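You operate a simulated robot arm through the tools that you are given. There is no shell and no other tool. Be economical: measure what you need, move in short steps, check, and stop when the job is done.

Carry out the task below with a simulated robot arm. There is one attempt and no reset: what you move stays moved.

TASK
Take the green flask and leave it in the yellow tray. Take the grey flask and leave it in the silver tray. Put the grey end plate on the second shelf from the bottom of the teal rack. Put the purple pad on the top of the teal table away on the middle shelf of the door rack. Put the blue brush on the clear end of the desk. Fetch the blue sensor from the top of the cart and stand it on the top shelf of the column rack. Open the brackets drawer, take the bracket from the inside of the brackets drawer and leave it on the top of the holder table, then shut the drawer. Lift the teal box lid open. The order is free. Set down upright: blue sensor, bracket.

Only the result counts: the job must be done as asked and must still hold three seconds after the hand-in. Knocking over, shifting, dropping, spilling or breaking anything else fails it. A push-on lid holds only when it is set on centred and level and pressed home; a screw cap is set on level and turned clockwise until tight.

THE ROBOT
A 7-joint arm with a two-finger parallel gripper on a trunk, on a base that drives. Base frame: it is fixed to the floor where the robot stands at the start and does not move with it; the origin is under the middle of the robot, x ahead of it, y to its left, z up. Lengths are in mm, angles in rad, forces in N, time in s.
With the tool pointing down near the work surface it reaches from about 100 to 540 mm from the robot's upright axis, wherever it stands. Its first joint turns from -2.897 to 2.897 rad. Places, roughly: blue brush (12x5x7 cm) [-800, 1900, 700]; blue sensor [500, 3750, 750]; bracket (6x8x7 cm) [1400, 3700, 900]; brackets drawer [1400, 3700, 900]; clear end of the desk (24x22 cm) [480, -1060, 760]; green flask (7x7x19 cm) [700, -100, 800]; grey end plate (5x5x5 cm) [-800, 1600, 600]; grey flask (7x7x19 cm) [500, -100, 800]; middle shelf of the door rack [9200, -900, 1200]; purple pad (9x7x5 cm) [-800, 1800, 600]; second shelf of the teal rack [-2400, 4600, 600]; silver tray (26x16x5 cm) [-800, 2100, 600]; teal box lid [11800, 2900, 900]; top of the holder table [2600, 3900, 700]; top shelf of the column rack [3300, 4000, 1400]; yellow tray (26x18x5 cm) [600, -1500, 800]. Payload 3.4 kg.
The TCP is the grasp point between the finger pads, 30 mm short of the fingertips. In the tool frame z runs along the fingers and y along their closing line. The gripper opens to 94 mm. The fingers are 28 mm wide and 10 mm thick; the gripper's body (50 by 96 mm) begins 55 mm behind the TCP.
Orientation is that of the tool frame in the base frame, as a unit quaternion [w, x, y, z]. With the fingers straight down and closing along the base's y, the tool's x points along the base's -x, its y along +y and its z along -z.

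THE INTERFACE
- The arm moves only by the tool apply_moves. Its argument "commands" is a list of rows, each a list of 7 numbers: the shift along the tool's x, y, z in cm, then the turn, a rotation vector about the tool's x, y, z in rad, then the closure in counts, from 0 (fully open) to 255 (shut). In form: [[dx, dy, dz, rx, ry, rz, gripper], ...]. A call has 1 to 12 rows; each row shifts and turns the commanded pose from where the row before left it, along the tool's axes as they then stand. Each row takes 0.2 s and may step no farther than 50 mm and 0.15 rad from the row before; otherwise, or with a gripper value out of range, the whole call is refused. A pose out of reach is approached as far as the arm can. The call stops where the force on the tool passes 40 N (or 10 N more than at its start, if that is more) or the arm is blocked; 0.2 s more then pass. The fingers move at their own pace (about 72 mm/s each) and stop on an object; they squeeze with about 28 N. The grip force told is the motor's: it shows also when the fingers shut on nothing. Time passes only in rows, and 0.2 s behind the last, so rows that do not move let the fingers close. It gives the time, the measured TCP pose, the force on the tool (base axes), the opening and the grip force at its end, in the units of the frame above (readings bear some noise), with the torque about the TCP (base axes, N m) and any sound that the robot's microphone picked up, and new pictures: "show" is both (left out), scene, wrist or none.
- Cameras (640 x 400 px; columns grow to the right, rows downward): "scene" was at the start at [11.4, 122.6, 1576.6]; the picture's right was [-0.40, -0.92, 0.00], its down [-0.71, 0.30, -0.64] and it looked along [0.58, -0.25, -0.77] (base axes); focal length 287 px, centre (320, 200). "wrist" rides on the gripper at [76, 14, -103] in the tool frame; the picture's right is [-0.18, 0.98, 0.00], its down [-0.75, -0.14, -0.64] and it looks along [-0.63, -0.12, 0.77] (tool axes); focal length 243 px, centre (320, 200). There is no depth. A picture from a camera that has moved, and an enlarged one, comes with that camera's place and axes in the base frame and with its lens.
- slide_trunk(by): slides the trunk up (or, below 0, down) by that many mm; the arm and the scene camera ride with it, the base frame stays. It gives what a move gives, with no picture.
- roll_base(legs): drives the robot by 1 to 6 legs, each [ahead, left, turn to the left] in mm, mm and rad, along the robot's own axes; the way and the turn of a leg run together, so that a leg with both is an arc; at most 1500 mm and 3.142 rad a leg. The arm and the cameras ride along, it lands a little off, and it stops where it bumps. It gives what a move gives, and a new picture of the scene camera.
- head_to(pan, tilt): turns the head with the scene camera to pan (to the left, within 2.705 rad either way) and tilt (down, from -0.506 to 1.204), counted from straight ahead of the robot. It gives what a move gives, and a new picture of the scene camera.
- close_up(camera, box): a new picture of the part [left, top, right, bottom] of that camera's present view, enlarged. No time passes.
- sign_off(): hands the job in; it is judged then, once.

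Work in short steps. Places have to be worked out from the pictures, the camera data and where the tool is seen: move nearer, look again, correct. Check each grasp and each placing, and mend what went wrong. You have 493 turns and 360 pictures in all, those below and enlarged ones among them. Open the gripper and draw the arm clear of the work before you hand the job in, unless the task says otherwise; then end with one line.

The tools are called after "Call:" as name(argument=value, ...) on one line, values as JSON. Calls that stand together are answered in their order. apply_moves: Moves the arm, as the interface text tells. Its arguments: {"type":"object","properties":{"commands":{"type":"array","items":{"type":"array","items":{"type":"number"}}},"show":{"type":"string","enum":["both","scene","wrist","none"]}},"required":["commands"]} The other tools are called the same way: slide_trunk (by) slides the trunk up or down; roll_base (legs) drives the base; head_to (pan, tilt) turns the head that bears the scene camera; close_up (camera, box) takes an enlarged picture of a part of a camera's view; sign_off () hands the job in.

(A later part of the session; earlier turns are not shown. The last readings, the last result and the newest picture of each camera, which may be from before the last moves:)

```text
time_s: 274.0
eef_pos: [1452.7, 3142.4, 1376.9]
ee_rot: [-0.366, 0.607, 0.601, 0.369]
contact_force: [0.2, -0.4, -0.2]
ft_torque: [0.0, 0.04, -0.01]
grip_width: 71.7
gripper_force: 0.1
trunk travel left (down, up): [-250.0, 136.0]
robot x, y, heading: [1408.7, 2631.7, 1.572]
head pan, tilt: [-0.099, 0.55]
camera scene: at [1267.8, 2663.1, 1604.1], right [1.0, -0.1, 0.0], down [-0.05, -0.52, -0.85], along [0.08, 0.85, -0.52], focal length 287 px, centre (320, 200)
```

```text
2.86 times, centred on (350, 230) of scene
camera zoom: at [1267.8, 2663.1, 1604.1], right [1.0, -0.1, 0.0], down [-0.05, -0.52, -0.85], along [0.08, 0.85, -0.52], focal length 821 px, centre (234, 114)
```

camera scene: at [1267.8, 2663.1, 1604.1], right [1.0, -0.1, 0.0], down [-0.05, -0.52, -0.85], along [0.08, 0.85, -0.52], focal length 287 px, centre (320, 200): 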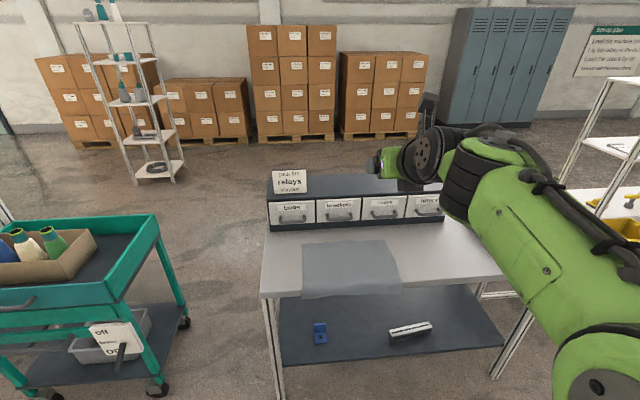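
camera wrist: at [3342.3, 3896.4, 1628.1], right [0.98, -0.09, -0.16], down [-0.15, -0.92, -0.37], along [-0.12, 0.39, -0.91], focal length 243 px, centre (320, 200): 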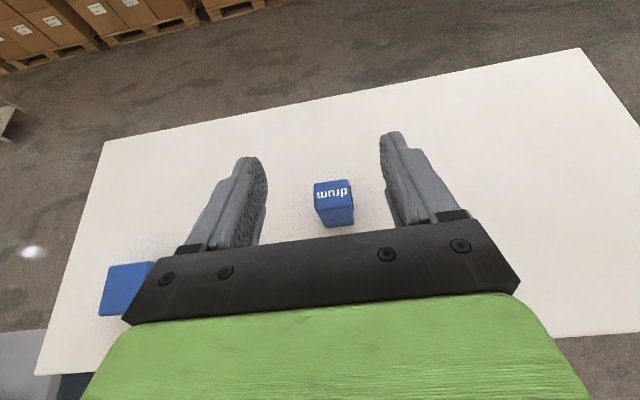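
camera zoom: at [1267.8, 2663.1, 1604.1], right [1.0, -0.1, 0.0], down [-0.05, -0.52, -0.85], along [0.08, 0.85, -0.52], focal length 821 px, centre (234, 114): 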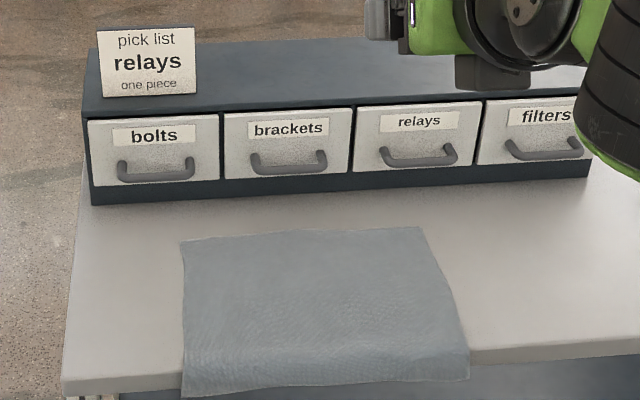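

Handle of the brackets drawer ≈(1448, ~3670, ~890). Drive ahead 390 to the bench with the arm high, then view with the wrist camera.

Call:
roll_base(legs=[[390, 0, 0]])

Call:
apply_moves(commands=[[-4.3, 0, 0, 0, 0, 0, 60], [-4.3, 0, 0, 0, 0, 0, 60], [-4.3, 0, 0, 0, 0, 0, 60], [-4.3, 0, 0, 0, 0, 0, 60], [-4.3, 0, 0, 0, 0, 0, 60], [-4.3, 0, 0, 0, 0, 0, 60], [-4.3, 0, 0, 0, 0, 0, 60]])

```text
time_s: 276.4
eef_pos: [1448.8, 3535.6, 1376.6]
ee_rot: [-0.366, 0.606, 0.603, 0.368]
contact_force: [-0.1, 0.5, 0.6]
ft_torque: [0.0, -0.01, 0.03]
grip_width: 71.9
gripper_force: 0.1
trunk travel left (down, up): [-250.0, 136.0]
robot x, y, heading: [1405.6, 3022.5, 1.58]
head pan, tilt: [-0.099, 0.55]
camera scene: at [1266.0, 3056.2, 1604.0], right [1.0, -0.09, 0.0], down [-0.05, -0.52, -0.85], along [0.08, 0.85, -0.52], focal length 287 px, centre (320, 200)
```

scene: 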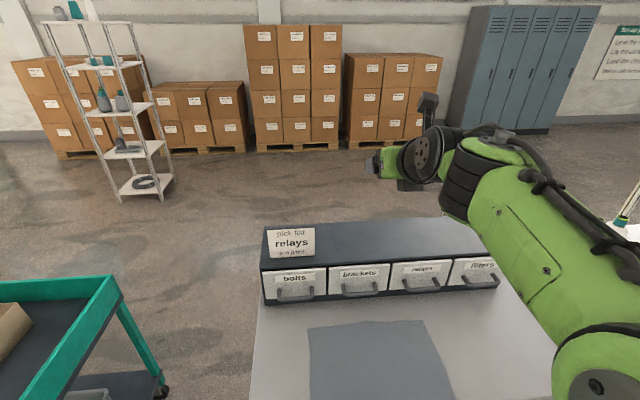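

```text
time_s: 278.1
eef_pos: [1454.4, 3438.0, 1145.3]
ee_rot: [-0.367, 0.606, 0.602, 0.367]
contact_force: [0.5, 0.5, 0.6]
ft_torque: [-0.03, 0.02, 0.05]
grip_width: 72.1
gripper_force: 0.1
out of reach, approached as far as the arm can: row 6, 7
trunk travel left (down, up): [-250.0, 136.0]
robot x, y, heading: [1411.0, 3024.5, 1.575]
head pan, tilt: [-0.099, 0.55]
camera scene: at [1268.2, 3056.1, 1604.2], right [1.0, -0.09, 0.0], down [-0.05, -0.52, -0.85], along [0.08, 0.85, -0.52], focal length 287 px, centre (320, 200)
camera wrist: at [1470.2, 3382.0, 1260.1], right [0.98, -0.09, -0.17], down [-0.15, -0.92, -0.37], along [-0.12, 0.39, -0.91], focal length 243 px, centre (320, 200)
```

scene: 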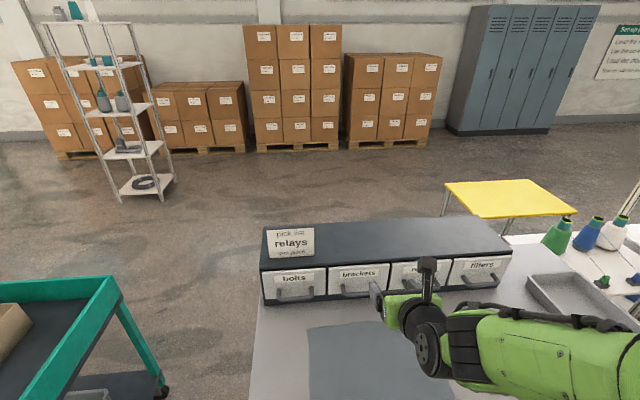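
wrist: 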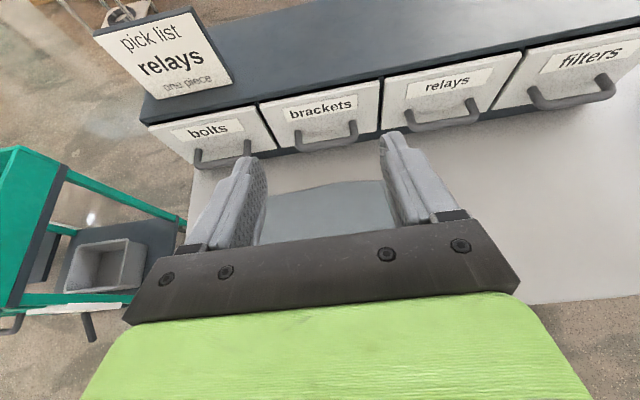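

Handle bar triangulates to ≈(1444,3657,893); bench ≈823. I go forward 10 cm, pitch 0.17 rad flatter, then roll the tool −90° so the fingers close vertically on the bar.

Call:
apply_moves(commands=[[2.3, 0, 4.4, 0, 0, 0, 60], [2.3, 0, 4.4, 0, 0.1, 0, 60], [0, 0, 0, 0, 0.07, 0, 60], [0, 0, 0, 0, 0, -0.15, 60], [0, 0, 0, 0, 0, -0.15, 60], [0, 0, 0, 0, 0, -0.15, 60], [0, 0, 0, 0, 0, -0.15, 60], [0, 0, 0, 0, 0, -0.15, 60], [0, 0, 0, 0, 0, -0.15, 60], [0, 0, 0, 0, 0, -0.15, 60]], show="none")

Call:
apply_moves(commands=[[0, 0, 0, 0, 0, -0.15, 60], [0, 0, 0, 0, 0, -0.15, 60], [0, 0, 0, 0, 0, -0.15, 60], [0, 0, 0, 0, 0, -0.07, 60], [0, 0, 0, 0, 0, 0, 60]])

```text
time_s: 280.2
eef_pos: [1453.1, 3535.9, 1146.3]
ee_rot: [-0.15, 0.209, 0.78, 0.57]
contact_force: [-0.2, 0.1, -0.2]
ft_torque: [-0.03, -0.02, -0.04]
grip_width: 72.1
gripper_force: 0.1
trunk travel left (down, up): [-250.0, 136.0]
robot x, y, heading: [1410.5, 3022.8, 1.581]
head pan, tilt: [-0.099, 0.55]
```

```text
time_s: 281.4
eef_pos: [1454.8, 3535.7, 1147.3]
ee_rot: [0.001, 0.002, 0.808, 0.589]
contact_force: [0.1, 0.1, 0.1]
ft_torque: [-0.01, 0.0, 0.01]
grip_width: 72.0
gripper_force: 0.0
trunk travel left (down, up): [-250.0, 136.0]
robot x, y, heading: [1406.4, 3027.2, 1.576]
head pan, tilt: [-0.099, 0.55]
camera scene: at [1266.1, 3055.2, 1604.0], right [1.0, -0.09, 0.0], down [-0.05, -0.52, -0.85], along [0.08, 0.85, -0.52], focal length 287 px, centre (320, 200)
camera wrist: at [1379.1, 3443.2, 1191.4], right [0.19, 0.3, 0.94], down [0.75, -0.66, 0.06], along [0.63, 0.69, -0.35], focal length 243 px, centre (320, 200)
```

scene: 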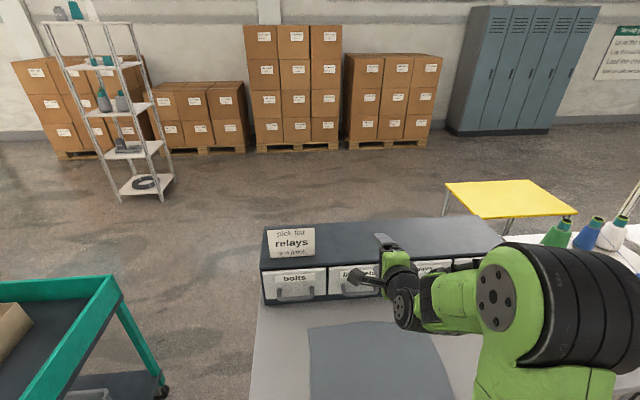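
wrist: 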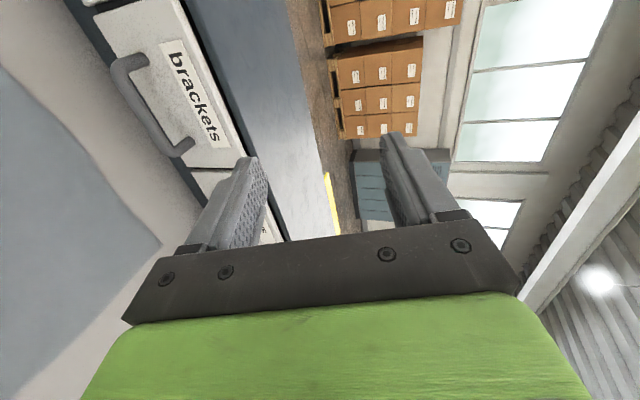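

Descend to handle height in front of the drawer and look.

Call:
apply_moves(commands=[[0.22, -4.6, 1.48, 0, 0, 0, 60], [0.22, -4.6, 1.48, 0, 0, 0, 60], [0.22, -4.6, 1.48, 0, 0, 0, 60], [0.22, -4.6, 1.48, 0, 0, 0, 60], [0.22, -4.6, 1.48, 0, 0, 0, 60], [0, 0, 0, 0, 0, 0, 60]])

Call:
close_up(camera="scene", box=[300, 240, 460, 340])

```text
time_s: 282.9
eef_pos: [1444.5, 3535.1, 906.2]
ee_rot: [0.001, 0.004, 0.807, 0.59]
contact_force: [0.3, 0.7, 0.3]
ft_torque: [0.0, 0.02, 0.02]
grip_width: 72.0
gripper_force: 0.1
trunk travel left (down, up): [-250.0, 136.0]
robot x, y, heading: [1410.7, 3022.3, 1.576]
head pan, tilt: [-0.099, 0.55]
camera scene: at [1266.4, 3054.8, 1604.1], right [1.0, -0.09, 0.0], down [-0.05, -0.52, -0.85], along [0.08, 0.85, -0.52], focal length 287 px, centre (320, 200)
camera wrist: at [1368.0, 3442.8, 950.7], right [0.19, 0.3, 0.94], down [0.75, -0.66, 0.06], along [0.63, 0.69, -0.35], focal length 243 px, centre (320, 200)
```

scene: 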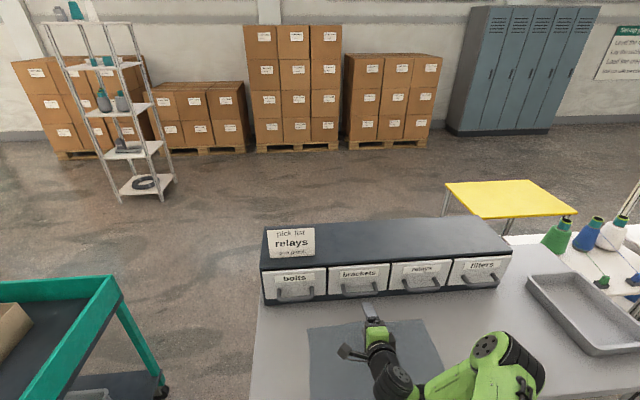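
wrist: 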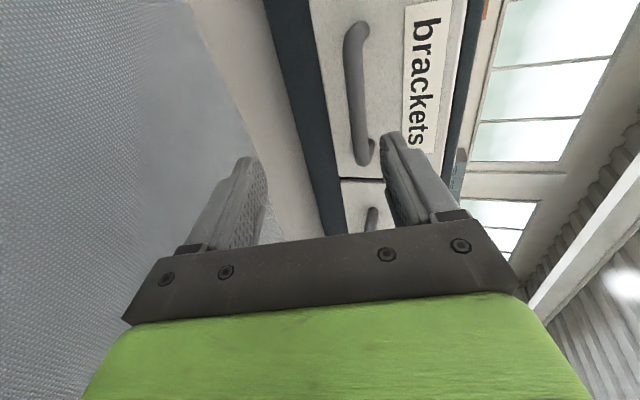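

```text
4.00 times, centred on (380, 290) of scene
camera zoom: at [1266.4, 3054.8, 1604.1], right [1.0, -0.09, 0.0], down [-0.05, -0.52, -0.85], along [0.08, 0.85, -0.52], focal length 1149 px, centre (80, -160)
```

zoom: 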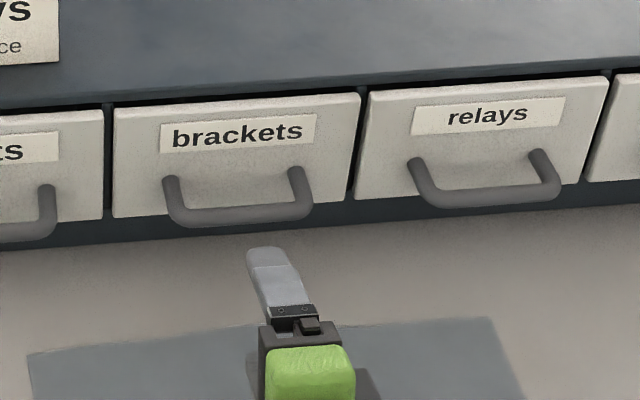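

Bar is between the fingers' heights (z≈899). Advance 105 mm toward the bar.

Call:
apply_moves(commands=[[0, 1.0, 3.3, 0, 0, 0, 60], [0, 1.0, 3.3, 0, 0, 0, 60], [0, 1.0, 3.3, 0, 0, 0, 60], [0, 0, 0, 0, 0, 0, 60]])

Call:
close_up(camera="scene", box=[300, 240, 460, 340])

```text
time_s: 283.7
eef_pos: [1444.2, 3630.6, 904.5]
ee_rot: [-0.001, 0.004, 0.808, 0.589]
contact_force: [1.6, -33.6, 12.4]
ft_torque: [1.77, 0.04, 0.05]
grip_width: 73.1
gripper_force: 0.8
trunk travel left (down, up): [-250.0, 136.0]
robot x, y, heading: [1406.8, 3029.6, 1.578]
head pan, tilt: [-0.099, 0.55]
stopped in row 4: the force on the tool passed its limit at 75 N (the readings are from after the stop); the commanded pose is now the measured one
camera scene: at [1266.0, 3051.8, 1604.2], right [1.0, -0.09, 0.0], down [-0.05, -0.52, -0.85], along [0.08, 0.85, -0.52], focal length 287 px, centre (320, 200)
camera wrist: at [1369.0, 3538.3, 950.1], right [0.19, 0.3, 0.93], down [0.75, -0.66, 0.06], along [0.63, 0.69, -0.35], focal length 243 px, centre (320, 200)
```

scene: 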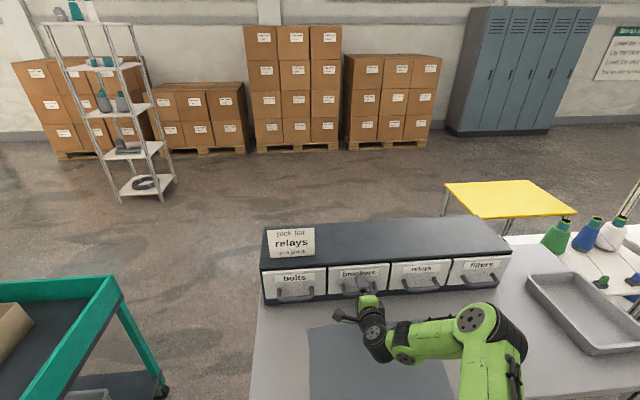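
wrist: 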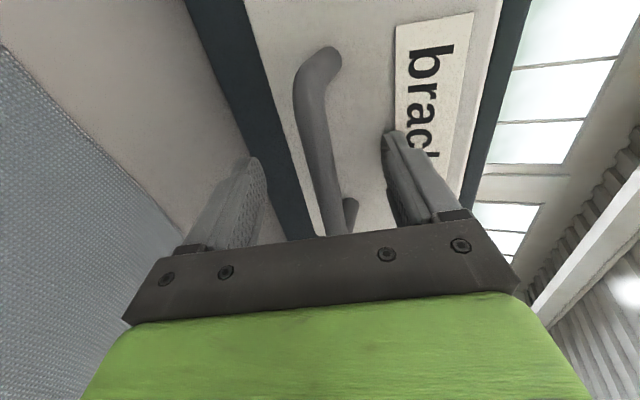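

```text
4.00 times, centred on (380, 290) of scene
camera zoom: at [1266.0, 3051.8, 1604.2], right [1.0, -0.09, 0.0], down [-0.05, -0.52, -0.85], along [0.08, 0.85, -0.52], focal length 1149 px, centre (80, -160)
```

zoom: 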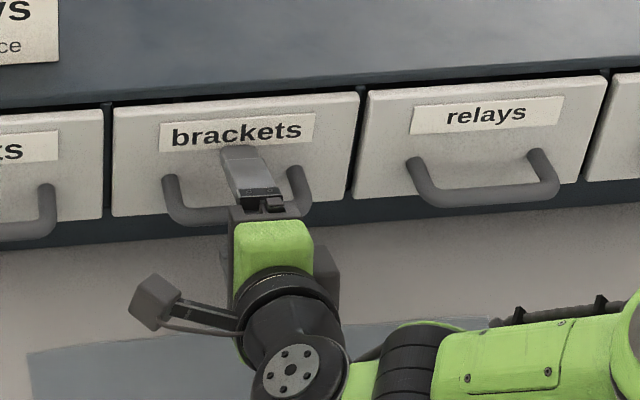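

The upper fingertip just touched the drawer face; the bar is between the fingers. Back 5 mm and close on the bar.

Call:
apply_moves(commands=[[0, -0.15, -0.5, 0, 0, 0, 60], [0, 0, 0, 0, 0, 0, 255], [0, 0, 0, 0, 0, 0, 255], [0, 0, 0, 0, 0, 0, 255], [0, 0, 0, 0, 0, 0, 255], [0, 0, 0, 0, 0, 0, 255]])

```text
time_s: 285.1
eef_pos: [1445.7, 3627.8, 906.5]
ee_rot: [0.0, 0.005, 0.806, 0.591]
contact_force: [0.0, 2.2, 31.6]
ft_torque: [0.07, -0.55, 0.04]
grip_width: 16.6
gripper_force: 45.5
trunk travel left (down, up): [-250.0, 136.0]
robot x, y, heading: [1410.2, 3025.9, 1.578]
head pan, tilt: [-0.099, 0.55]
camera scene: at [1265.7, 3050.9, 1604.2], right [1.0, -0.09, 0.0], down [-0.05, -0.52, -0.85], along [0.08, 0.85, -0.52], focal length 287 px, centre (320, 200)
camera wrist: at [1369.2, 3535.1, 952.5], right [0.19, 0.29, 0.94], down [0.75, -0.66, 0.05], along [0.64, 0.69, -0.35], focal length 243 px, centre (320, 200)
```

scene: 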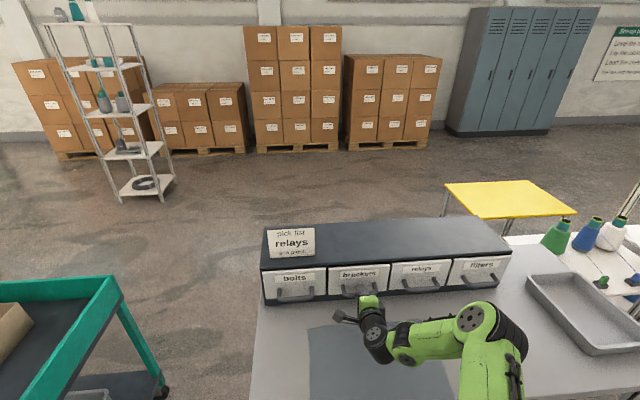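
wrist: 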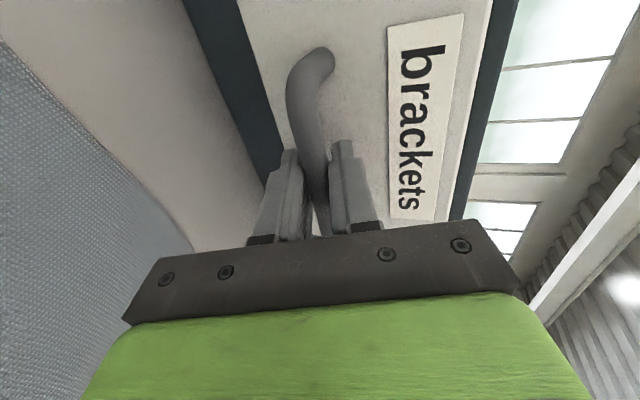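

Bar is gripped (16.6 mm) with some upward load; I raise the tool 3 mm to relieve it.

Call:
apply_moves(commands=[[0, 0.3, 0, 0, 0, 0, 255], [0, 0, 0, 0, 0, 0, 255]], show="none")

```text
time_s: 285.7
eef_pos: [1443.9, 3628.1, 907.7]
ee_rot: [0.0, 0.003, 0.807, 0.59]
contact_force: [0.5, 1.1, 24.3]
ft_torque: [0.13, -0.43, -0.31]
grip_width: 16.7
gripper_force: 45.2
trunk travel left (down, up): [-250.0, 136.0]
robot x, y, heading: [1408.8, 3028.9, 1.576]
head pan, tilt: [-0.099, 0.55]
```

Call:
apply_moves(commands=[[0, 0.4, 0, 0, 0, 0, 255], [0, 0.3, 0, 0, 0, 0, 255], [0, 0, 0, 0, 0, 0, 255]], show="none")

```text
time_s: 286.5
eef_pos: [1444.5, 3628.2, 908.8]
ee_rot: [0.0, 0.002, 0.812, 0.584]
contact_force: [2.3, -17.8, -10.8]
ft_torque: [-0.07, -0.71, 0.06]
grip_width: 13.6
gripper_force: 44.3
trunk travel left (down, up): [-250.0, 136.0]
robot x, y, heading: [1404.5, 3021.9, 1.574]
head pan, tilt: [-0.099, 0.55]
```

Balanced enough. Pull the drawer: 5 cm back in −y.

Call:
apply_moves(commands=[[0, -0.7, -1.9, 0, 0, 0, 255], [0, -0.6, -1.9, 0, 0, 0, 255], [0, -0.6, -1.9, 0, 0, 0, 255], [0, 0, 0, 0, 0, 0, 255]])

```text
time_s: 287.5
eef_pos: [1445.6, 3574.2, 907.6]
ee_rot: [0.002, 0.002, 0.81, 0.586]
contact_force: [1.6, 0.0, -28.5]
ft_torque: [-0.2, -0.4, 0.8]
grip_width: 13.4
gripper_force: 45.5
trunk travel left (down, up): [-250.0, 136.0]
robot x, y, heading: [1409.4, 3026.3, 1.577]
head pan, tilt: [-0.099, 0.55]
camera scene: at [1266.5, 3059.2, 1603.9], right [1.0, -0.09, 0.0], down [-0.05, -0.52, -0.85], along [0.08, 0.85, -0.52], focal length 287 px, centre (320, 200)
camera wrist: at [1369.2, 3480.5, 954.7], right [0.19, 0.31, 0.93], down [0.75, -0.66, 0.07], along [0.64, 0.69, -0.35], focal length 243 px, centre (320, 200)
```

scene: 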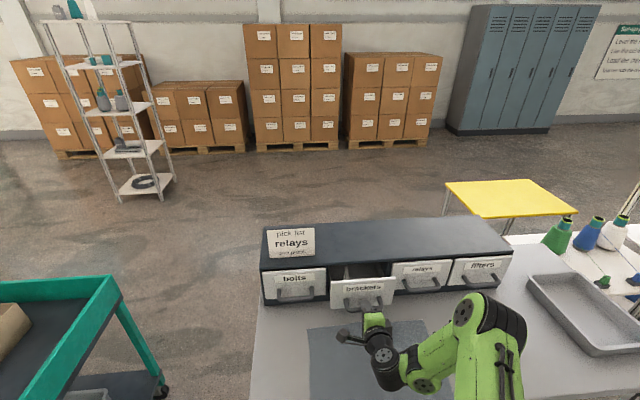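
wrist: 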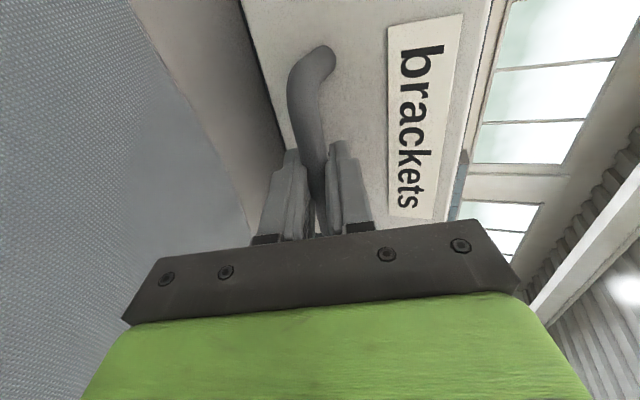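

The drawer moves. Pull another 9 cm, easing the vertical load.

Call:
apply_moves(commands=[[0, -1.0, -1.8, 0, 0, 0, 255], [0, -0.7, -1.9, 0, 0, 0, 255], [0, -0.6, -1.9, 0, 0, 0, 255], [0, -0.6, -1.9, 0, 0, 0, 255], [0, -0.3, -0.95, 0, 0, 0, 255], [0, 0, 0, 0, 0, 0, 255]])

```text
time_s: 288.9
eef_pos: [1444.4, 3480.2, 907.8]
ee_rot: [0.001, 0.004, 0.807, 0.591]
contact_force: [7.9, -0.3, 17.4]
ft_torque: [0.17, -1.2, -0.67]
grip_width: 13.2
gripper_force: 44.6
trunk travel left (down, up): [-250.0, 136.0]
robot x, y, heading: [1407.0, 3023.4, 1.579]
head pan, tilt: [-0.099, 0.55]
camera scene: at [1267.1, 3053.4, 1604.2], right [1.0, -0.09, 0.0], down [-0.05, -0.52, -0.85], along [0.08, 0.85, -0.52], focal length 287 px, centre (320, 200)
camera wrist: at [1370.1, 3388.2, 954.0], right [0.19, 0.3, 0.94], down [0.75, -0.66, 0.06], along [0.63, 0.69, -0.35], focal length 243 px, centre (320, 200)
```

scene: 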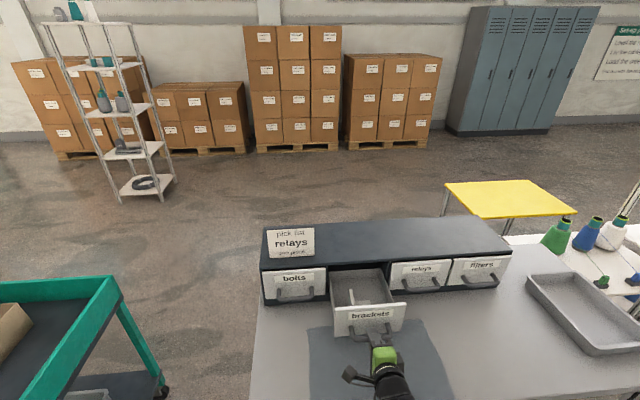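
wrist: 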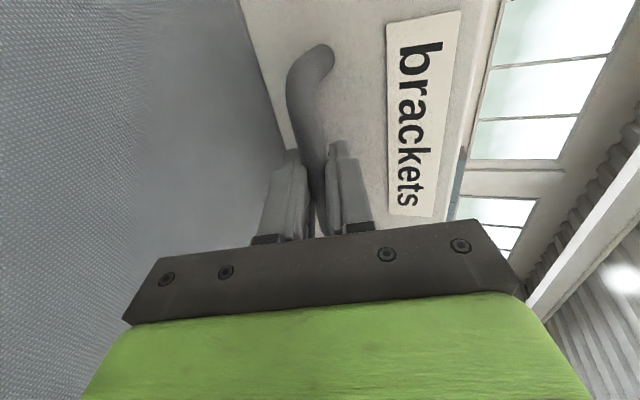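

Call:
close_up(camera="scene", box=[310, 250, 430, 350])

```text
4.00 times, centred on (370, 300) of scene
camera zoom: at [1267.1, 3053.4, 1604.2], right [1.0, -0.09, 0.0], down [-0.05, -0.52, -0.85], along [0.08, 0.85, -0.52], focal length 1149 px, centre (120, -200)
```

zoom: 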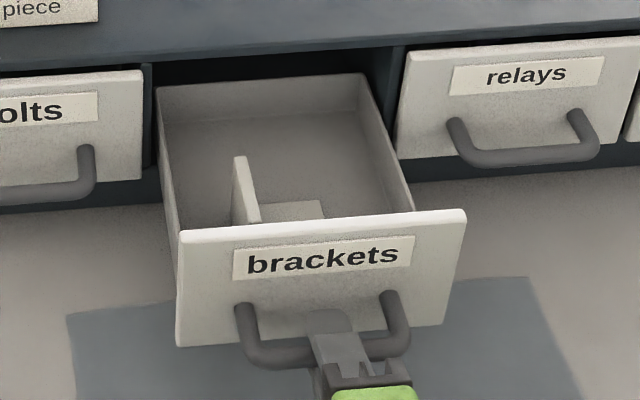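

Drawer is well open; the bracket (L-shape, upright plate on its left, base to the right) is inside. Release the handle and back off.

Call:
apply_moves(commands=[[0, 0, 0, 0, 0, 0, 150], [0, 0, 0, 0, 0, 0, 100], [0, 0, 0, 0, 0, 0, 100], [0, -1.2, -3.8, 0, 0, 0, 100], [0, -1.2, -3.8, 0, 0, 0, 100], [0, 4.5, -1.4, 0, 0, 0, 100], [0, 4.5, -1.4, 0, 0, 0, 100], [0, 4.5, -1.4, 0, 0, 0, 100], [0, 4.5, -1.4, 0, 0, 0, 100], [0, 0, 0, 0, 0, 0, 100]])

```text
time_s: 290.2
eef_pos: [1515.4, 3469.5, 926.5]
ee_rot: [0.067, 0.034, 0.782, 0.619]
contact_force: [0.3, -0.1, -0.5]
ft_torque: [0.0, -0.03, 0.0]
grip_width: 57.4
gripper_force: 0.1
out of reach, approached as far as the arm can: row 4, 5, 6
trunk travel left (down, up): [-250.0, 136.0]
robot x, y, heading: [1409.3, 3025.1, 1.573]
head pan, tilt: [-0.099, 0.55]
stopped in row 6: the arm was blocked; the commanded pose is now the measured one
camera scene: at [1265.7, 3055.9, 1604.0], right [1.0, -0.09, 0.0], down [-0.05, -0.52, -0.85], along [0.08, 0.85, -0.52], focal length 287 px, centre (320, 200)
camera wrist: at [1426.5, 3384.1, 959.2], right [0.15, 0.2, 0.97], down [0.66, -0.75, 0.06], along [0.74, 0.63, -0.25], focal length 243 px, centre (320, 200)
```

scene: 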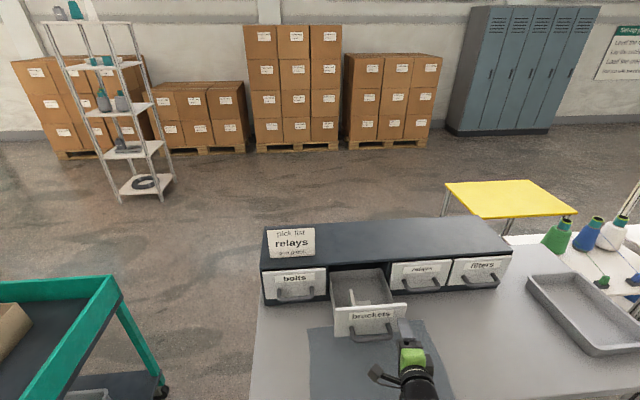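
wrist: 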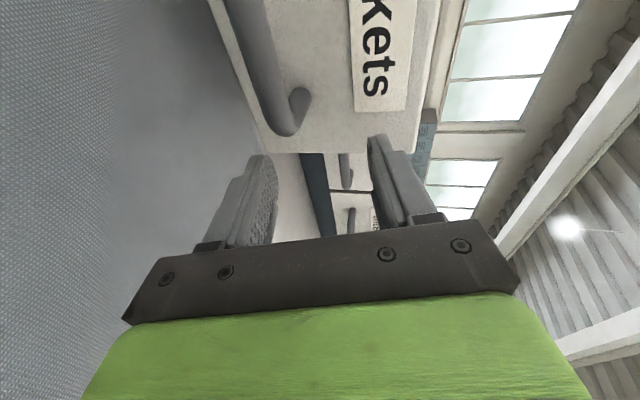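

The arm hit its inward limit and slid right, free of the handle. I back the base off 250 mm instead.

Call:
roll_base(legs=[[-250, 0, 0]])

Call:
apply_moves(commands=[[0, 4, 0, 0, 0, 0, 0], [0, 4.5, 0, 0, 0, 0, 0], [0, 4.5, 0, 0, 0, 0, 0], [0, 4.5, 0, 0, 0, 0, 0], [0, 4.5, 2, 0, 0, 0, 0], [0, 0, 0, 0, 0, 0, 0]], show="none")

```text
time_s: 292.0
eef_pos: [1517.4, 3215.5, 927.4]
ee_rot: [0.066, 0.033, 0.782, 0.619]
contact_force: [0.3, 0.4, -0.2]
ft_torque: [0.03, 0.0, -0.04]
grip_width: 57.1
gripper_force: 0.0
trunk travel left (down, up): [-250.0, 136.0]
robot x, y, heading: [1411.0, 2772.7, 1.577]
head pan, tilt: [-0.099, 0.55]
camera scene: at [1267.5, 2801.5, 1604.1], right [1.0, -0.09, 0.0], down [-0.05, -0.52, -0.85], along [0.08, 0.85, -0.52], focal length 287 px, centre (320, 200)
```

scene: 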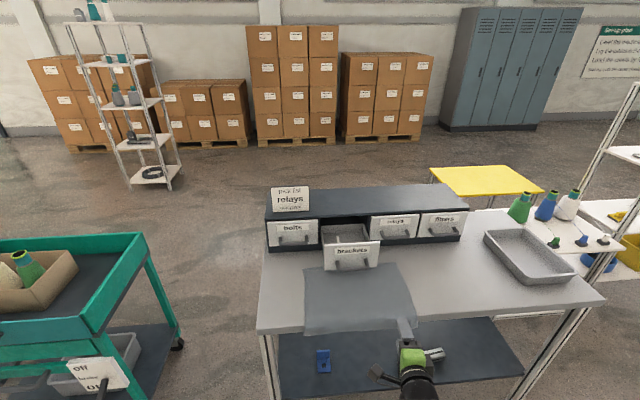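

```text
time_s: 293.4
eef_pos: [1515.7, 3286.4, 1135.6]
ee_rot: [0.066, 0.034, 0.782, 0.618]
contact_force: [-0.3, 0.1, -0.2]
ft_torque: [0.02, -0.02, 0.04]
grip_width: 94.0
gripper_force: 0.2
out of reach, approached as far as the arm can: row 2
trunk travel left (down, up): [-250.0, 136.0]
robot x, y, heading: [1410.8, 2774.2, 1.575]
head pan, tilt: [-0.099, 0.55]
```

Now rotate the tool back to straight down (closing along x) in 14 small steps.

Call:
apply_moves(commands=[[0, 0, 0, 0.0666, 0.0826, -0.0984, 0], [0, 0, 0, 0.0666, 0.0826, -0.0984, 0], [0, 0, 0, 0.0666, 0.0826, -0.0984, 0], [0, 0, 0, 0.0666, 0.0826, -0.0984, 0], [0, 0, 0, 0.0666, 0.0826, -0.0984, 0], [0, 0, 0, 0.0666, 0.0826, -0.0984, 0], [0, 0, 0, 0.0666, 0.0826, -0.0984, 0], [0, 0, 0, 0.0666, 0.0826, -0.0984, 0], [0, 0, 0, 0.0666, 0.0826, -0.0984, 0], [0, 0, 0, 0.0666, 0.0826, -0.0984, 0], [0, 0, 0, 0.0666, 0.0826, -0.0984, 0], [0, 0, 0, 0.0666, 0.0826, -0.0984, 0]], show="none")

Call:
apply_moves(commands=[[0, 0, 0, 0.0666, 0.0826, -0.0984, 0], [0, 0, 0, 0.0666, 0.0826, -0.0984, 0], [0, 0, 0, 0, 0, 0, 0]], show="none")

```text
time_s: 296.0
eef_pos: [1248.3, 3339.0, 932.3]
ee_rot: [0.111, -0.581, 0.795, 0.131]
contact_force: [-0.7, -0.4, 1.1]
ft_torque: [-0.04, 0.01, -0.01]
grip_width: 94.0
gripper_force: 0.0
out of reach, approached as far as the arm can: row 2, 3, 4, 5, 6, 7, 8, 9, 10, 11, 12
trunk travel left (down, up): [-250.0, 136.0]
robot x, y, heading: [1408.4, 2772.6, 1.576]
head pan, tilt: [-0.099, 0.55]
```

```text
time_s: 296.8
eef_pos: [1237.4, 3330.4, 915.1]
ee_rot: [0.143, -0.65, 0.745, 0.052]
contact_force: [0.2, -1.0, -0.1]
ft_torque: [-0.04, -0.06, 0.03]
grip_width: 94.0
gripper_force: 0.1
out of reach, approached as far as the arm can: row 1, 2
trunk travel left (down, up): [-250.0, 136.0]
robot x, y, heading: [1409.8, 2773.8, 1.578]
head pan, tilt: [-0.099, 0.55]
```

The arm drifted near a joint limit but without contact. Raise it and finish aligning to straight down, moving back to the centre.

Call:
apply_moves(commands=[[0, -1.5, -4, 0, 0, 0, 0], [0, -1.5, -4, 0, 0, 0, 0], [0, -2.5, -4, 0, 0, 0, 0], [0, -4, 0, -0.043, 0.092, -0.0447, 0], [0, -4, 0, -0.043, 0.092, -0.0447, 0], [0, -4, 0, -0.043, 0.092, -0.0447, 0], [0, -3, 0, 0, 0, 0, 0], [0, 0, 0, 0, 0, 0, 0]])

```text
time_s: 298.6
eef_pos: [1265.3, 3331.4, 896.4]
ee_rot: [0.148, -0.656, 0.74, 0.009]
contact_force: [0.4, 0.1, -0.8]
ft_torque: [-0.02, 0.0, -0.04]
grip_width: 94.0
gripper_force: 0.2
out of reach, approached as far as the arm can: row 1, 2, 3, 4, 5, 6, 7
trunk travel left (down, up): [-250.0, 136.0]
robot x, y, heading: [1409.6, 2775.5, 1.573]
head pan, tilt: [-0.099, 0.55]
camera scene: at [1266.6, 2803.0, 1604.0], right [1.0, -0.09, 0.0], down [-0.05, -0.52, -0.85], along [0.08, 0.85, -0.52], focal length 287 px, centre (320, 200)
camera wrist: at [1224.0, 3238.1, 975.3], right [-0.94, 0.32, -0.14], down [0.08, 0.58, 0.81], along [0.34, 0.75, -0.57], focal length 243 px, centre (320, 200)
```

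scene: 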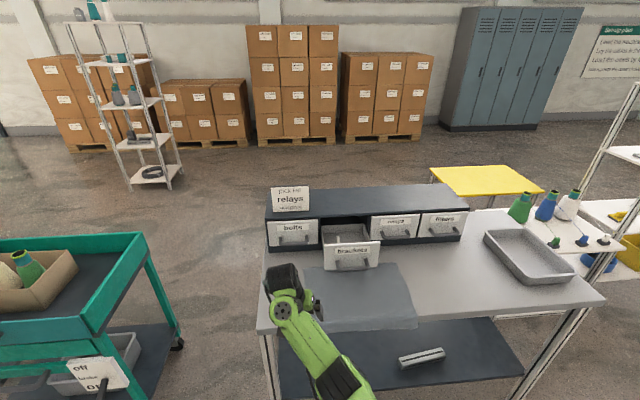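
wrist: 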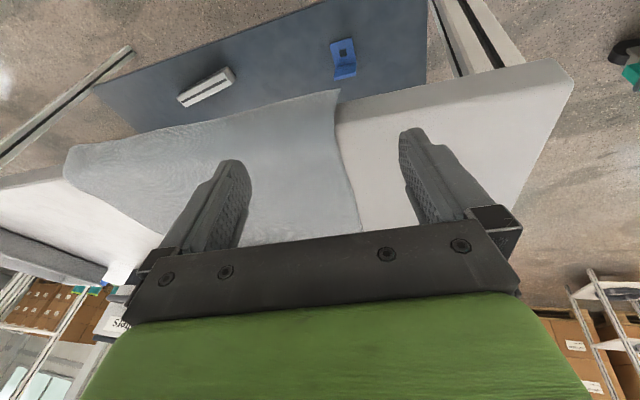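

The wrist is near a joint limit in this posture. I try a pure upward move with a roll the other way (toward the earlier good posture).

Call:
apply_moves(commands=[[0, 0, 0, 0, 0, 0.15, 0], [0, 0, 0, 0, 0, 0.15, 0], [0, 0, 0, 0, 0, 0.15, 0], [0, 0, -2, 0, 0, 0, 0], [0, 0, -2, 0, 0, 0, 0]], show="none")

```text
time_s: 299.8
eef_pos: [1253.1, 3337.2, 925.3]
ee_rot: [0.131, -0.478, 0.868, 0.035]
contact_force: [-0.5, 0.4, -0.1]
ft_torque: [0.0, 0.0, -0.01]
grip_width: 94.0
gripper_force: 0.1
out of reach, approached as far as the arm can: row 4, 5
trunk travel left (down, up): [-250.0, 136.0]
robot x, y, heading: [1409.7, 2774.5, 1.579]
head pan, tilt: [-0.099, 0.55]
```

Call:
apply_moves(commands=[[4.1, -2.7, -0.9, 0, 0, 0, 0], [4.1, -2.7, -0.9, 0, 0, 0, 0], [0, 0, 0, 0, 0, 0, 0]], show="none")

```text
time_s: 300.6
eef_pos: [1233.7, 3323.9, 913.8]
ee_rot: [0.135, -0.476, 0.868, 0.037]
contact_force: [0.0, -0.3, 0.6]
ft_torque: [0.02, -0.01, -0.06]
grip_width: 94.1
gripper_force: 0.0
out of reach, approached as far as the arm can: row 1, 2
trunk travel left (down, up): [-250.0, 136.0]
robot x, y, heading: [1411.2, 2773.5, 1.578]
head pan, tilt: [-0.099, 0.55]
```

Call:
head_to(pan=-0.1, tilt=0.95)

```text
time_s: 301.5
eef_pos: [1232.3, 3324.1, 913.5]
ee_rot: [0.133, -0.477, 0.868, 0.038]
contact_force: [0.4, -0.1, -0.5]
ft_torque: [-0.02, -0.09, -0.01]
grip_width: 94.1
gripper_force: 0.1
trunk travel left (down, up): [-250.0, 136.0]
robot x, y, heading: [1407.0, 2772.9, 1.583]
head pan, tilt: [-0.099, 0.949]
camera scene: at [1265.7, 2786.2, 1571.2], right [1.0, -0.09, 0.0], down [-0.08, -0.81, -0.58], along [0.06, 0.58, -0.81], focal length 287 px, centre (320, 200)
```

scene: 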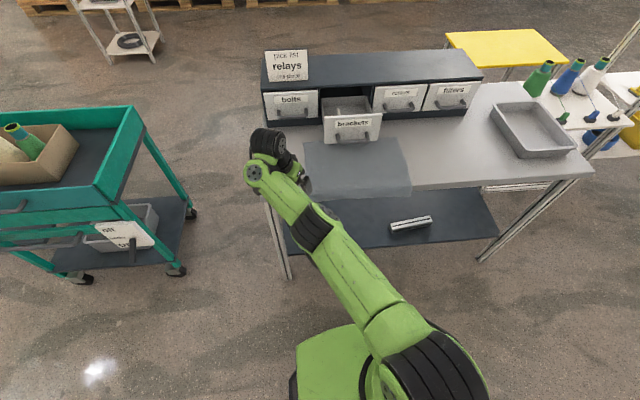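

Call:
apply_moves(commands=[[-2.0, -3.36, 0.78, 0, 0, 0, 0], [-2.0, -3.36, 0.78, 0, 0, 0, 0], [0, 0, 0, 0, 0, 0, 0]], show="none")

```text
time_s: 302.3
eef_pos: [1305.9, 3346.5, 906.5]
ee_rot: [0.134, -0.477, 0.868, 0.038]
contact_force: [-0.7, 0.5, 1.0]
ft_torque: [-0.01, -0.02, 0.01]
grip_width: 94.2
gripper_force: 0.0
out of reach, approached as far as the arm can: row 1, 2
trunk travel left (down, up): [-250.0, 136.0]
robot x, y, heading: [1411.0, 2775.6, 1.574]
head pan, tilt: [-0.099, 0.949]
```

The arm is stretched at constant radius. I pitch the tool outward so that the wrist comes inward and the elbow bends.

Call:
apply_moves(commands=[[0, 0, 0, -0.09, -0.107, 0, 0], [0, 0, 0, -0.09, -0.107, 0, 0], [0, 0, 0, -0.09, -0.107, 0, 0], [0, 0, 0, -0.09, -0.107, 0, 0], [0, 0, 0, 0, 0, 0, 0]], show="scene")

```text
time_s: 303.5
eef_pos: [1305.7, 3339.8, 925.5]
ee_rot: [0.229, -0.473, 0.8, 0.291]
contact_force: [0.3, 0.8, -0.1]
ft_torque: [0.03, 0.03, -0.04]
grip_width: 94.0
gripper_force: 0.1
out of reach, approached as far as the arm can: row 2, 3, 4
trunk travel left (down, up): [-250.0, 136.0]
robot x, y, heading: [1409.7, 2775.5, 1.57]
head pan, tilt: [-0.099, 0.949]
camera scene: at [1265.5, 2786.3, 1571.1], right [1.0, -0.09, 0.0], down [-0.08, -0.81, -0.58], along [0.06, 0.58, -0.81], focal length 287 px, centre (320, 200)
```

scene: 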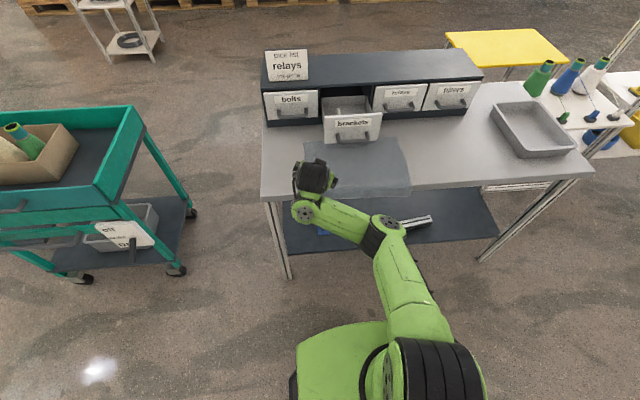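

The elbow bends now. Rotate back to the earlier good (rolled-left, pitched) posture.

Call:
apply_moves(commands=[[0, 0, 0, -0.0563, -0.0223, 0.123, 0], [0, 0, 0, -0.0563, -0.0223, 0.123, 0], [0, 0, 0, -0.0563, -0.0223, 0.123, 0], [0, 0, 0, -0.0563, -0.0223, 0.123, 0], [0, 0, 0, -0.0563, -0.0223, 0.123, 0], [0, 0, 0, -0.0563, -0.0223, 0.123, 0], [0, 0, 0, -0.0563, -0.0223, 0.123, 0], [0, 0, 0, -0.0563, -0.0223, 0.123, 0], [0, 0, 0, -0.0563, -0.0223, 0.123, 0], [0, 0, 0, 0, 0, 0, 0]], show="scene")

```text
time_s: 305.7
eef_pos: [1301.2, 3313.8, 946.4]
ee_rot: [-0.003, 0.002, 0.807, 0.591]
contact_force: [-0.6, -0.5, 0.1]
ft_torque: [-0.01, 0.03, -0.02]
grip_width: 94.1
gripper_force: 0.0
out of reach, approached as far as the arm can: row 1, 2, 3, 4, 5
trunk travel left (down, up): [-250.0, 136.0]
robot x, y, heading: [1409.9, 2773.4, 1.578]
head pan, tilt: [-0.099, 0.949]
camera scene: at [1266.2, 2786.1, 1571.1], right [1.0, -0.09, 0.0], down [-0.08, -0.81, -0.58], along [0.05, 0.58, -0.81], focal length 287 px, centre (320, 200)
```

scene: 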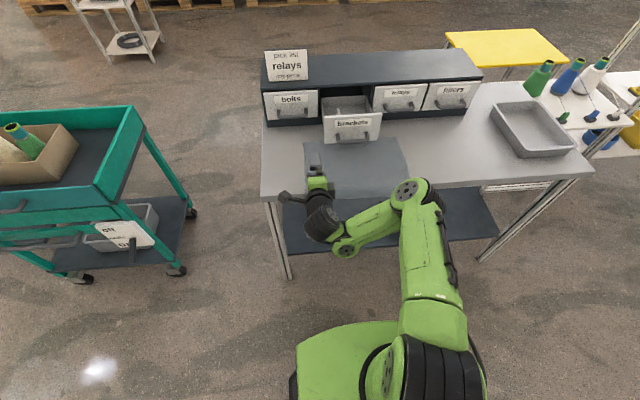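

Free posture regained. Raise, then roll +90° to the camera-up posture.

Call:
apply_moves(commands=[[0, 4.5, -1.4, 0, 0, 0, 0], [0, 4.5, -1.4, 0, 0, 0, 0], [0, 4.5, -1.4, 0, 0, 0, 0], [0, 0, 0, 0, 0, 0.15, 0], [0, 0, 0, 0, 0, 0.15, 0], [0, 0, 0, 0, 0, 0.15, 0], [0, 0, 0, 0, 0, 0.15, 0], [0, 0, 0, 0, 0, 0.15, 0], [0, 0, 0, 0, 0, 0.15, 0], [0, 0, 0, 0, 0, 0.15, 0], [0, 0, 0, 0, 0, 0.15, 0], [0, 0, 0, 0, 0, 0.15, 0]], show="none")

Call:
apply_moves(commands=[[0, 0, 0, 0, 0, 0.15, 0], [0, 0, 0, 0, 0, 0.07, 0], [0, 0, 0, 0, -0.12, 0, 0], [0, 0, 0, 0, -0.12, 0, 0], [0, 0, 0, 0, -0.12, 0, 0], [0, 0, 0, 0, -0.12, 0, 0], [0, 0, 0, 0, 0, 0, 0]])

```text
time_s: 308.3
eef_pos: [1301.4, 3314.9, 1087.3]
ee_rot: [-0.372, 0.506, 0.629, 0.457]
contact_force: [-0.2, 0.8, -0.2]
ft_torque: [0.0, -0.01, 0.0]
grip_width: 94.0
gripper_force: 0.1
trunk travel left (down, up): [-250.0, 136.0]
robot x, y, heading: [1409.4, 2776.2, 1.578]
head pan, tilt: [-0.099, 0.949]
```

```text
time_s: 309.9
eef_pos: [1290.9, 3328.4, 1100.3]
ee_rot: [-0.326, 0.633, 0.628, 0.314]
contact_force: [-0.1, -1.3, -0.1]
ft_torque: [0.02, 0.0, -0.02]
grip_width: 94.1
gripper_force: 0.0
out of reach, approached as far as the arm can: row 5, 6
trunk travel left (down, up): [-250.0, 136.0]
robot x, y, heading: [1408.1, 2771.8, 1.577]
head pan, tilt: [-0.099, 0.949]
camera scene: at [1266.4, 2785.8, 1571.2], right [1.0, -0.09, 0.0], down [-0.08, -0.81, -0.58], along [0.05, 0.58, -0.81], focal length 287 px, centre (320, 200)
camera wrist: at [1309.8, 3289.9, 1223.3], right [0.98, -0.11, -0.17], down [-0.15, -0.96, -0.23], along [-0.14, 0.25, -0.96], focal length 243 px, centre (320, 200)
```

scene: 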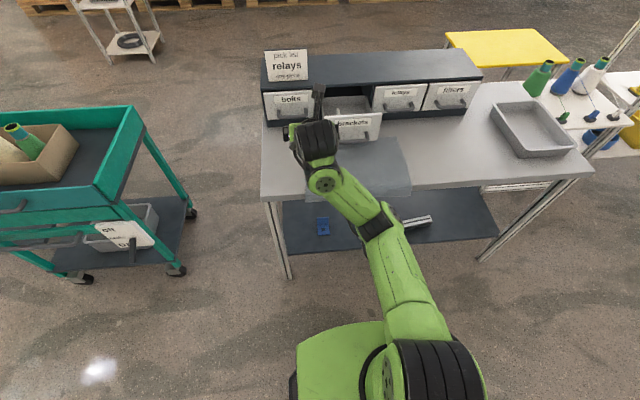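
wrist: 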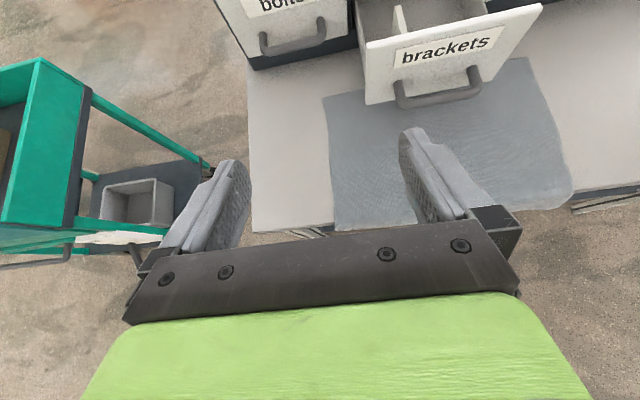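

Nearly there (54° pitch); arm is stretched, so I pull in 12 cm and to the right.

Call:
apply_moves(commands=[[-1.8, 2.5, -2.4, 0, 0, 0, 0], [-1.8, 2.5, -2.4, 0, 0, 0, 0], [-1.8, 2.5, -2.4, 0, 0, 0, 0], [-1.8, 2.5, -2.4, 0, 0, 0, 0], [0, 0, 0, 0, -0.1, 0, 0], [0, 0, 0, 0, 0, 0, 0]], show="scene")

```text
time_s: 311.3
eef_pos: [1277.7, 3337.3, 1083.9]
ee_rot: [-0.295, 0.648, 0.643, 0.282]
contact_force: [0.4, -0.4, -0.6]
ft_torque: [0.03, -0.01, 0.03]
grip_width: 94.1
gripper_force: 0.2
out of reach, approached as far as the arm can: row 1, 2, 3, 4, 5
trunk travel left (down, up): [-250.0, 136.0]
robot x, y, heading: [1406.8, 2773.1, 1.576]
head pan, tilt: [-0.099, 0.949]
camera scene: at [1266.8, 2785.7, 1571.2], right [1.0, -0.09, 0.0], down [-0.08, -0.81, -0.58], along [0.05, 0.58, -0.81], focal length 287 px, centre (320, 200)
```

scene: 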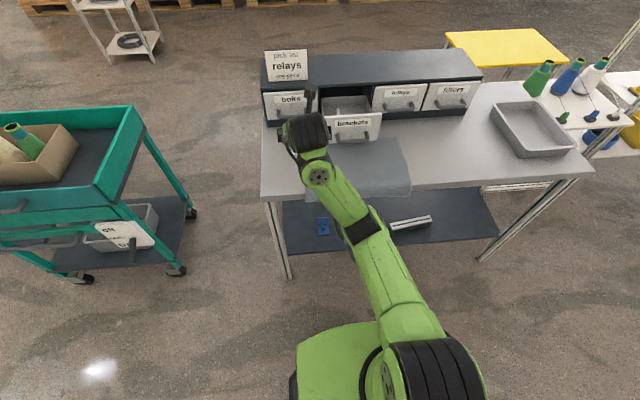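

Likely joint 7 is near its limit in this rolled posture. I roll the tool by −π about its own axis (back to the starting posture), which should free the arm.

Call:
apply_moves(commands=[[0, 0, 0, 0, 0, -0.15, 0], [0, 0, 0, 0, 0, -0.15, 0], [0, 0, 0, 0, 0, -0.15, 0], [0, 0, 0, 0, 0, -0.15, 0], [0, 0, 0, 0, 0, -0.15, 0], [0, 0, 0, 0, 0, -0.15, 0], [0, 0, 0, 0, 0, -0.15, 0], [0, 0, 0, 0, 0, -0.15, 0], [0, 0, 0, 0, 0, -0.15, 0], [0, 0, 0, 0, 0, -0.15, 0], [0, 0, 0, 0, 0, -0.071, 0]], show="none")

Call:
apply_moves(commands=[[0, 0, 0, 0, 0, -0.15, 0], [0, 0, 0, 0, 0, -0.15, 0], [0, 0, 0, 0, 0, -0.15, 0], [0, 0, 0, 0, 0, -0.15, 0], [0, 0, 0, 0, 0, -0.15, 0], [0, 0, 0, 0, 0, -0.15, 0], [0, 0, 0, 0, 0, -0.15, 0], [0, 0, 0, 0, 0, -0.15, 0], [0, 0, 0, 0, 0, -0.15, 0], [0, 0, 0, 0, 0, -0.15, 0], [0, 0, 0, 0, 0, -0.071, 0]], show="scene")

```text
time_s: 313.7
eef_pos: [1276.7, 3337.3, 1082.8]
ee_rot: [-0.008, 0.003, 0.913, 0.408]
contact_force: [0.5, 0.3, -0.5]
ft_torque: [0.02, -0.02, -0.01]
grip_width: 94.2
gripper_force: 0.2
trunk travel left (down, up): [-250.0, 136.0]
robot x, y, heading: [1412.1, 2774.4, 1.578]
head pan, tilt: [-0.099, 0.949]
```

```text
time_s: 316.1
eef_pos: [1277.2, 3337.4, 1084.0]
ee_rot: [0.282, -0.643, 0.648, 0.293]
contact_force: [-0.4, -0.5, -1.0]
ft_torque: [-0.03, 0.02, -0.02]
grip_width: 94.2
gripper_force: 0.1
trunk travel left (down, up): [-250.0, 136.0]
robot x, y, heading: [1409.6, 2776.3, 1.577]
head pan, tilt: [-0.099, 0.949]
camera scene: at [1265.8, 2786.1, 1571.1], right [1.0, -0.09, 0.0], down [-0.08, -0.81, -0.58], along [0.06, 0.58, -0.81], focal length 287 px, centre (320, 200)
```

scene: 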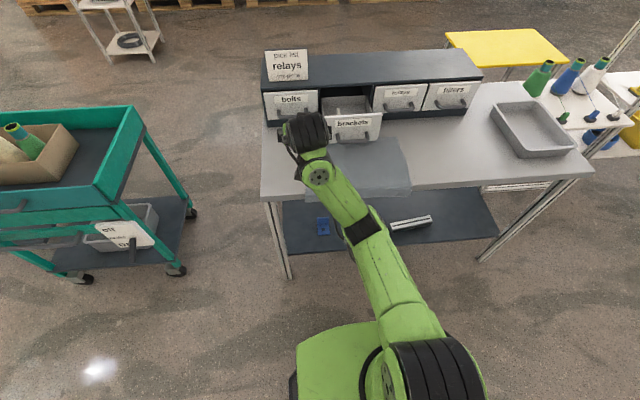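

Roll succeeded. Now unpitch toward straight down about the tool's y.

Call:
apply_moves(commands=[[0, 0, 0, 0, 0.14, 0, 0], [0, 0, 0, 0, 0.14, 0, 0], [0, 0, 0, 0, 0.14, 0, 0], [0, 0, 0, 0, 0.14, 0, 0], [0, 0, 0, 0, 0.14, 0, 0], [0, 0, 0, 0, 0.14, 0, 0], [0, 0, 0, 0, 0, 0, 0]], show="scene")

```text
time_s: 317.7
eef_pos: [1190.9, 3335.1, 987.2]
ee_rot: [0.164, -0.669, 0.712, 0.139]
contact_force: [-0.2, 0.9, 0.1]
ft_torque: [0.0, -0.03, 0.0]
grip_width: 94.0
gripper_force: 0.0
out of reach, approached as far as the arm can: row 1, 2, 3, 4, 5, 6
trunk travel left (down, up): [-250.0, 136.0]
robot x, y, heading: [1410.0, 2775.7, 1.578]
head pan, tilt: [-0.099, 0.949]
camera scene: at [1266.2, 2786.0, 1571.2], right [1.0, -0.09, 0.0], down [-0.08, -0.81, -0.58], along [0.05, 0.58, -0.81], focal length 287 px, centre (320, 200)
```

scene: 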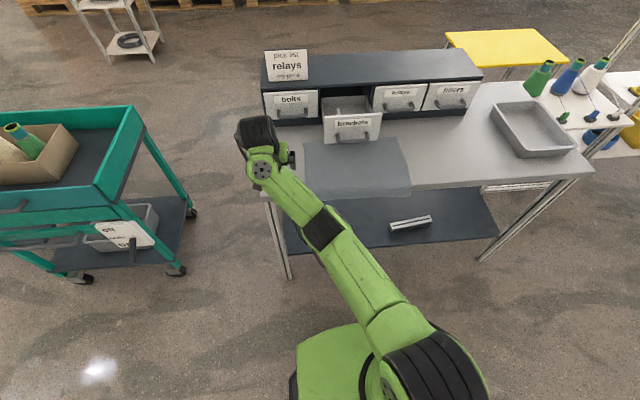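

Still limited: the elbow sits low. I'll re-pitch outward and go high (z≈1400) so the elbow rises, then unpitch there.

Call:
apply_moves(commands=[[0, 0, -3, 0, -0.14, 0, 0], [0, 0, -3, 0, -0.14, 0, 0], [0, 0, -3, 0, -0.14, 0, 0], [0, 0, -3, 0, -0.14, 0, 0], [-3, 0, -3, 0, -0.1, 0, 0], [-4, 0, -2, 0, 0, 0, 0], [-4, 0, -2, 0, 0, 0, 0], [-4, 0, -2, 0, 0, 0, 0], [-4, 0, -2, 0, 0, 0, 0], [-4, 0, -2, 0, 0, 0, 0], [-4, 0, -2, 0, 0, 0, 0], [0, 0, 0, 0, 0, 0, 0]], show="scene")

```text
time_s: 320.3
eef_pos: [1193.2, 3323.1, 1345.5]
ee_rot: [0.386, -0.589, 0.619, 0.347]
contact_force: [-0.7, 0.5, -0.3]
ft_torque: [0.0, 0.01, 0.01]
grip_width: 94.3
gripper_force: 0.0
out of reach, approached as far as the arm can: row 1, 2, 3, 4, 5, 6, 7, 8
trunk travel left (down, up): [-250.0, 136.0]
robot x, y, heading: [1409.9, 2771.5, 1.577]
head pan, tilt: [-0.099, 0.949]
camera scene: at [1265.8, 2786.9, 1571.1], right [1.0, -0.09, 0.0], down [-0.08, -0.81, -0.58], along [0.06, 0.58, -0.81], focal length 287 px, centre (320, 200)
```

scene: 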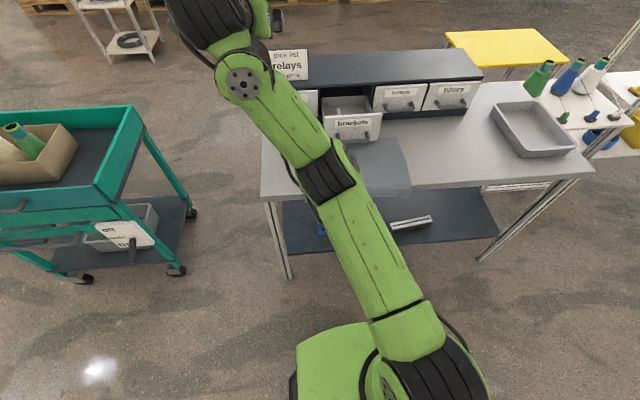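

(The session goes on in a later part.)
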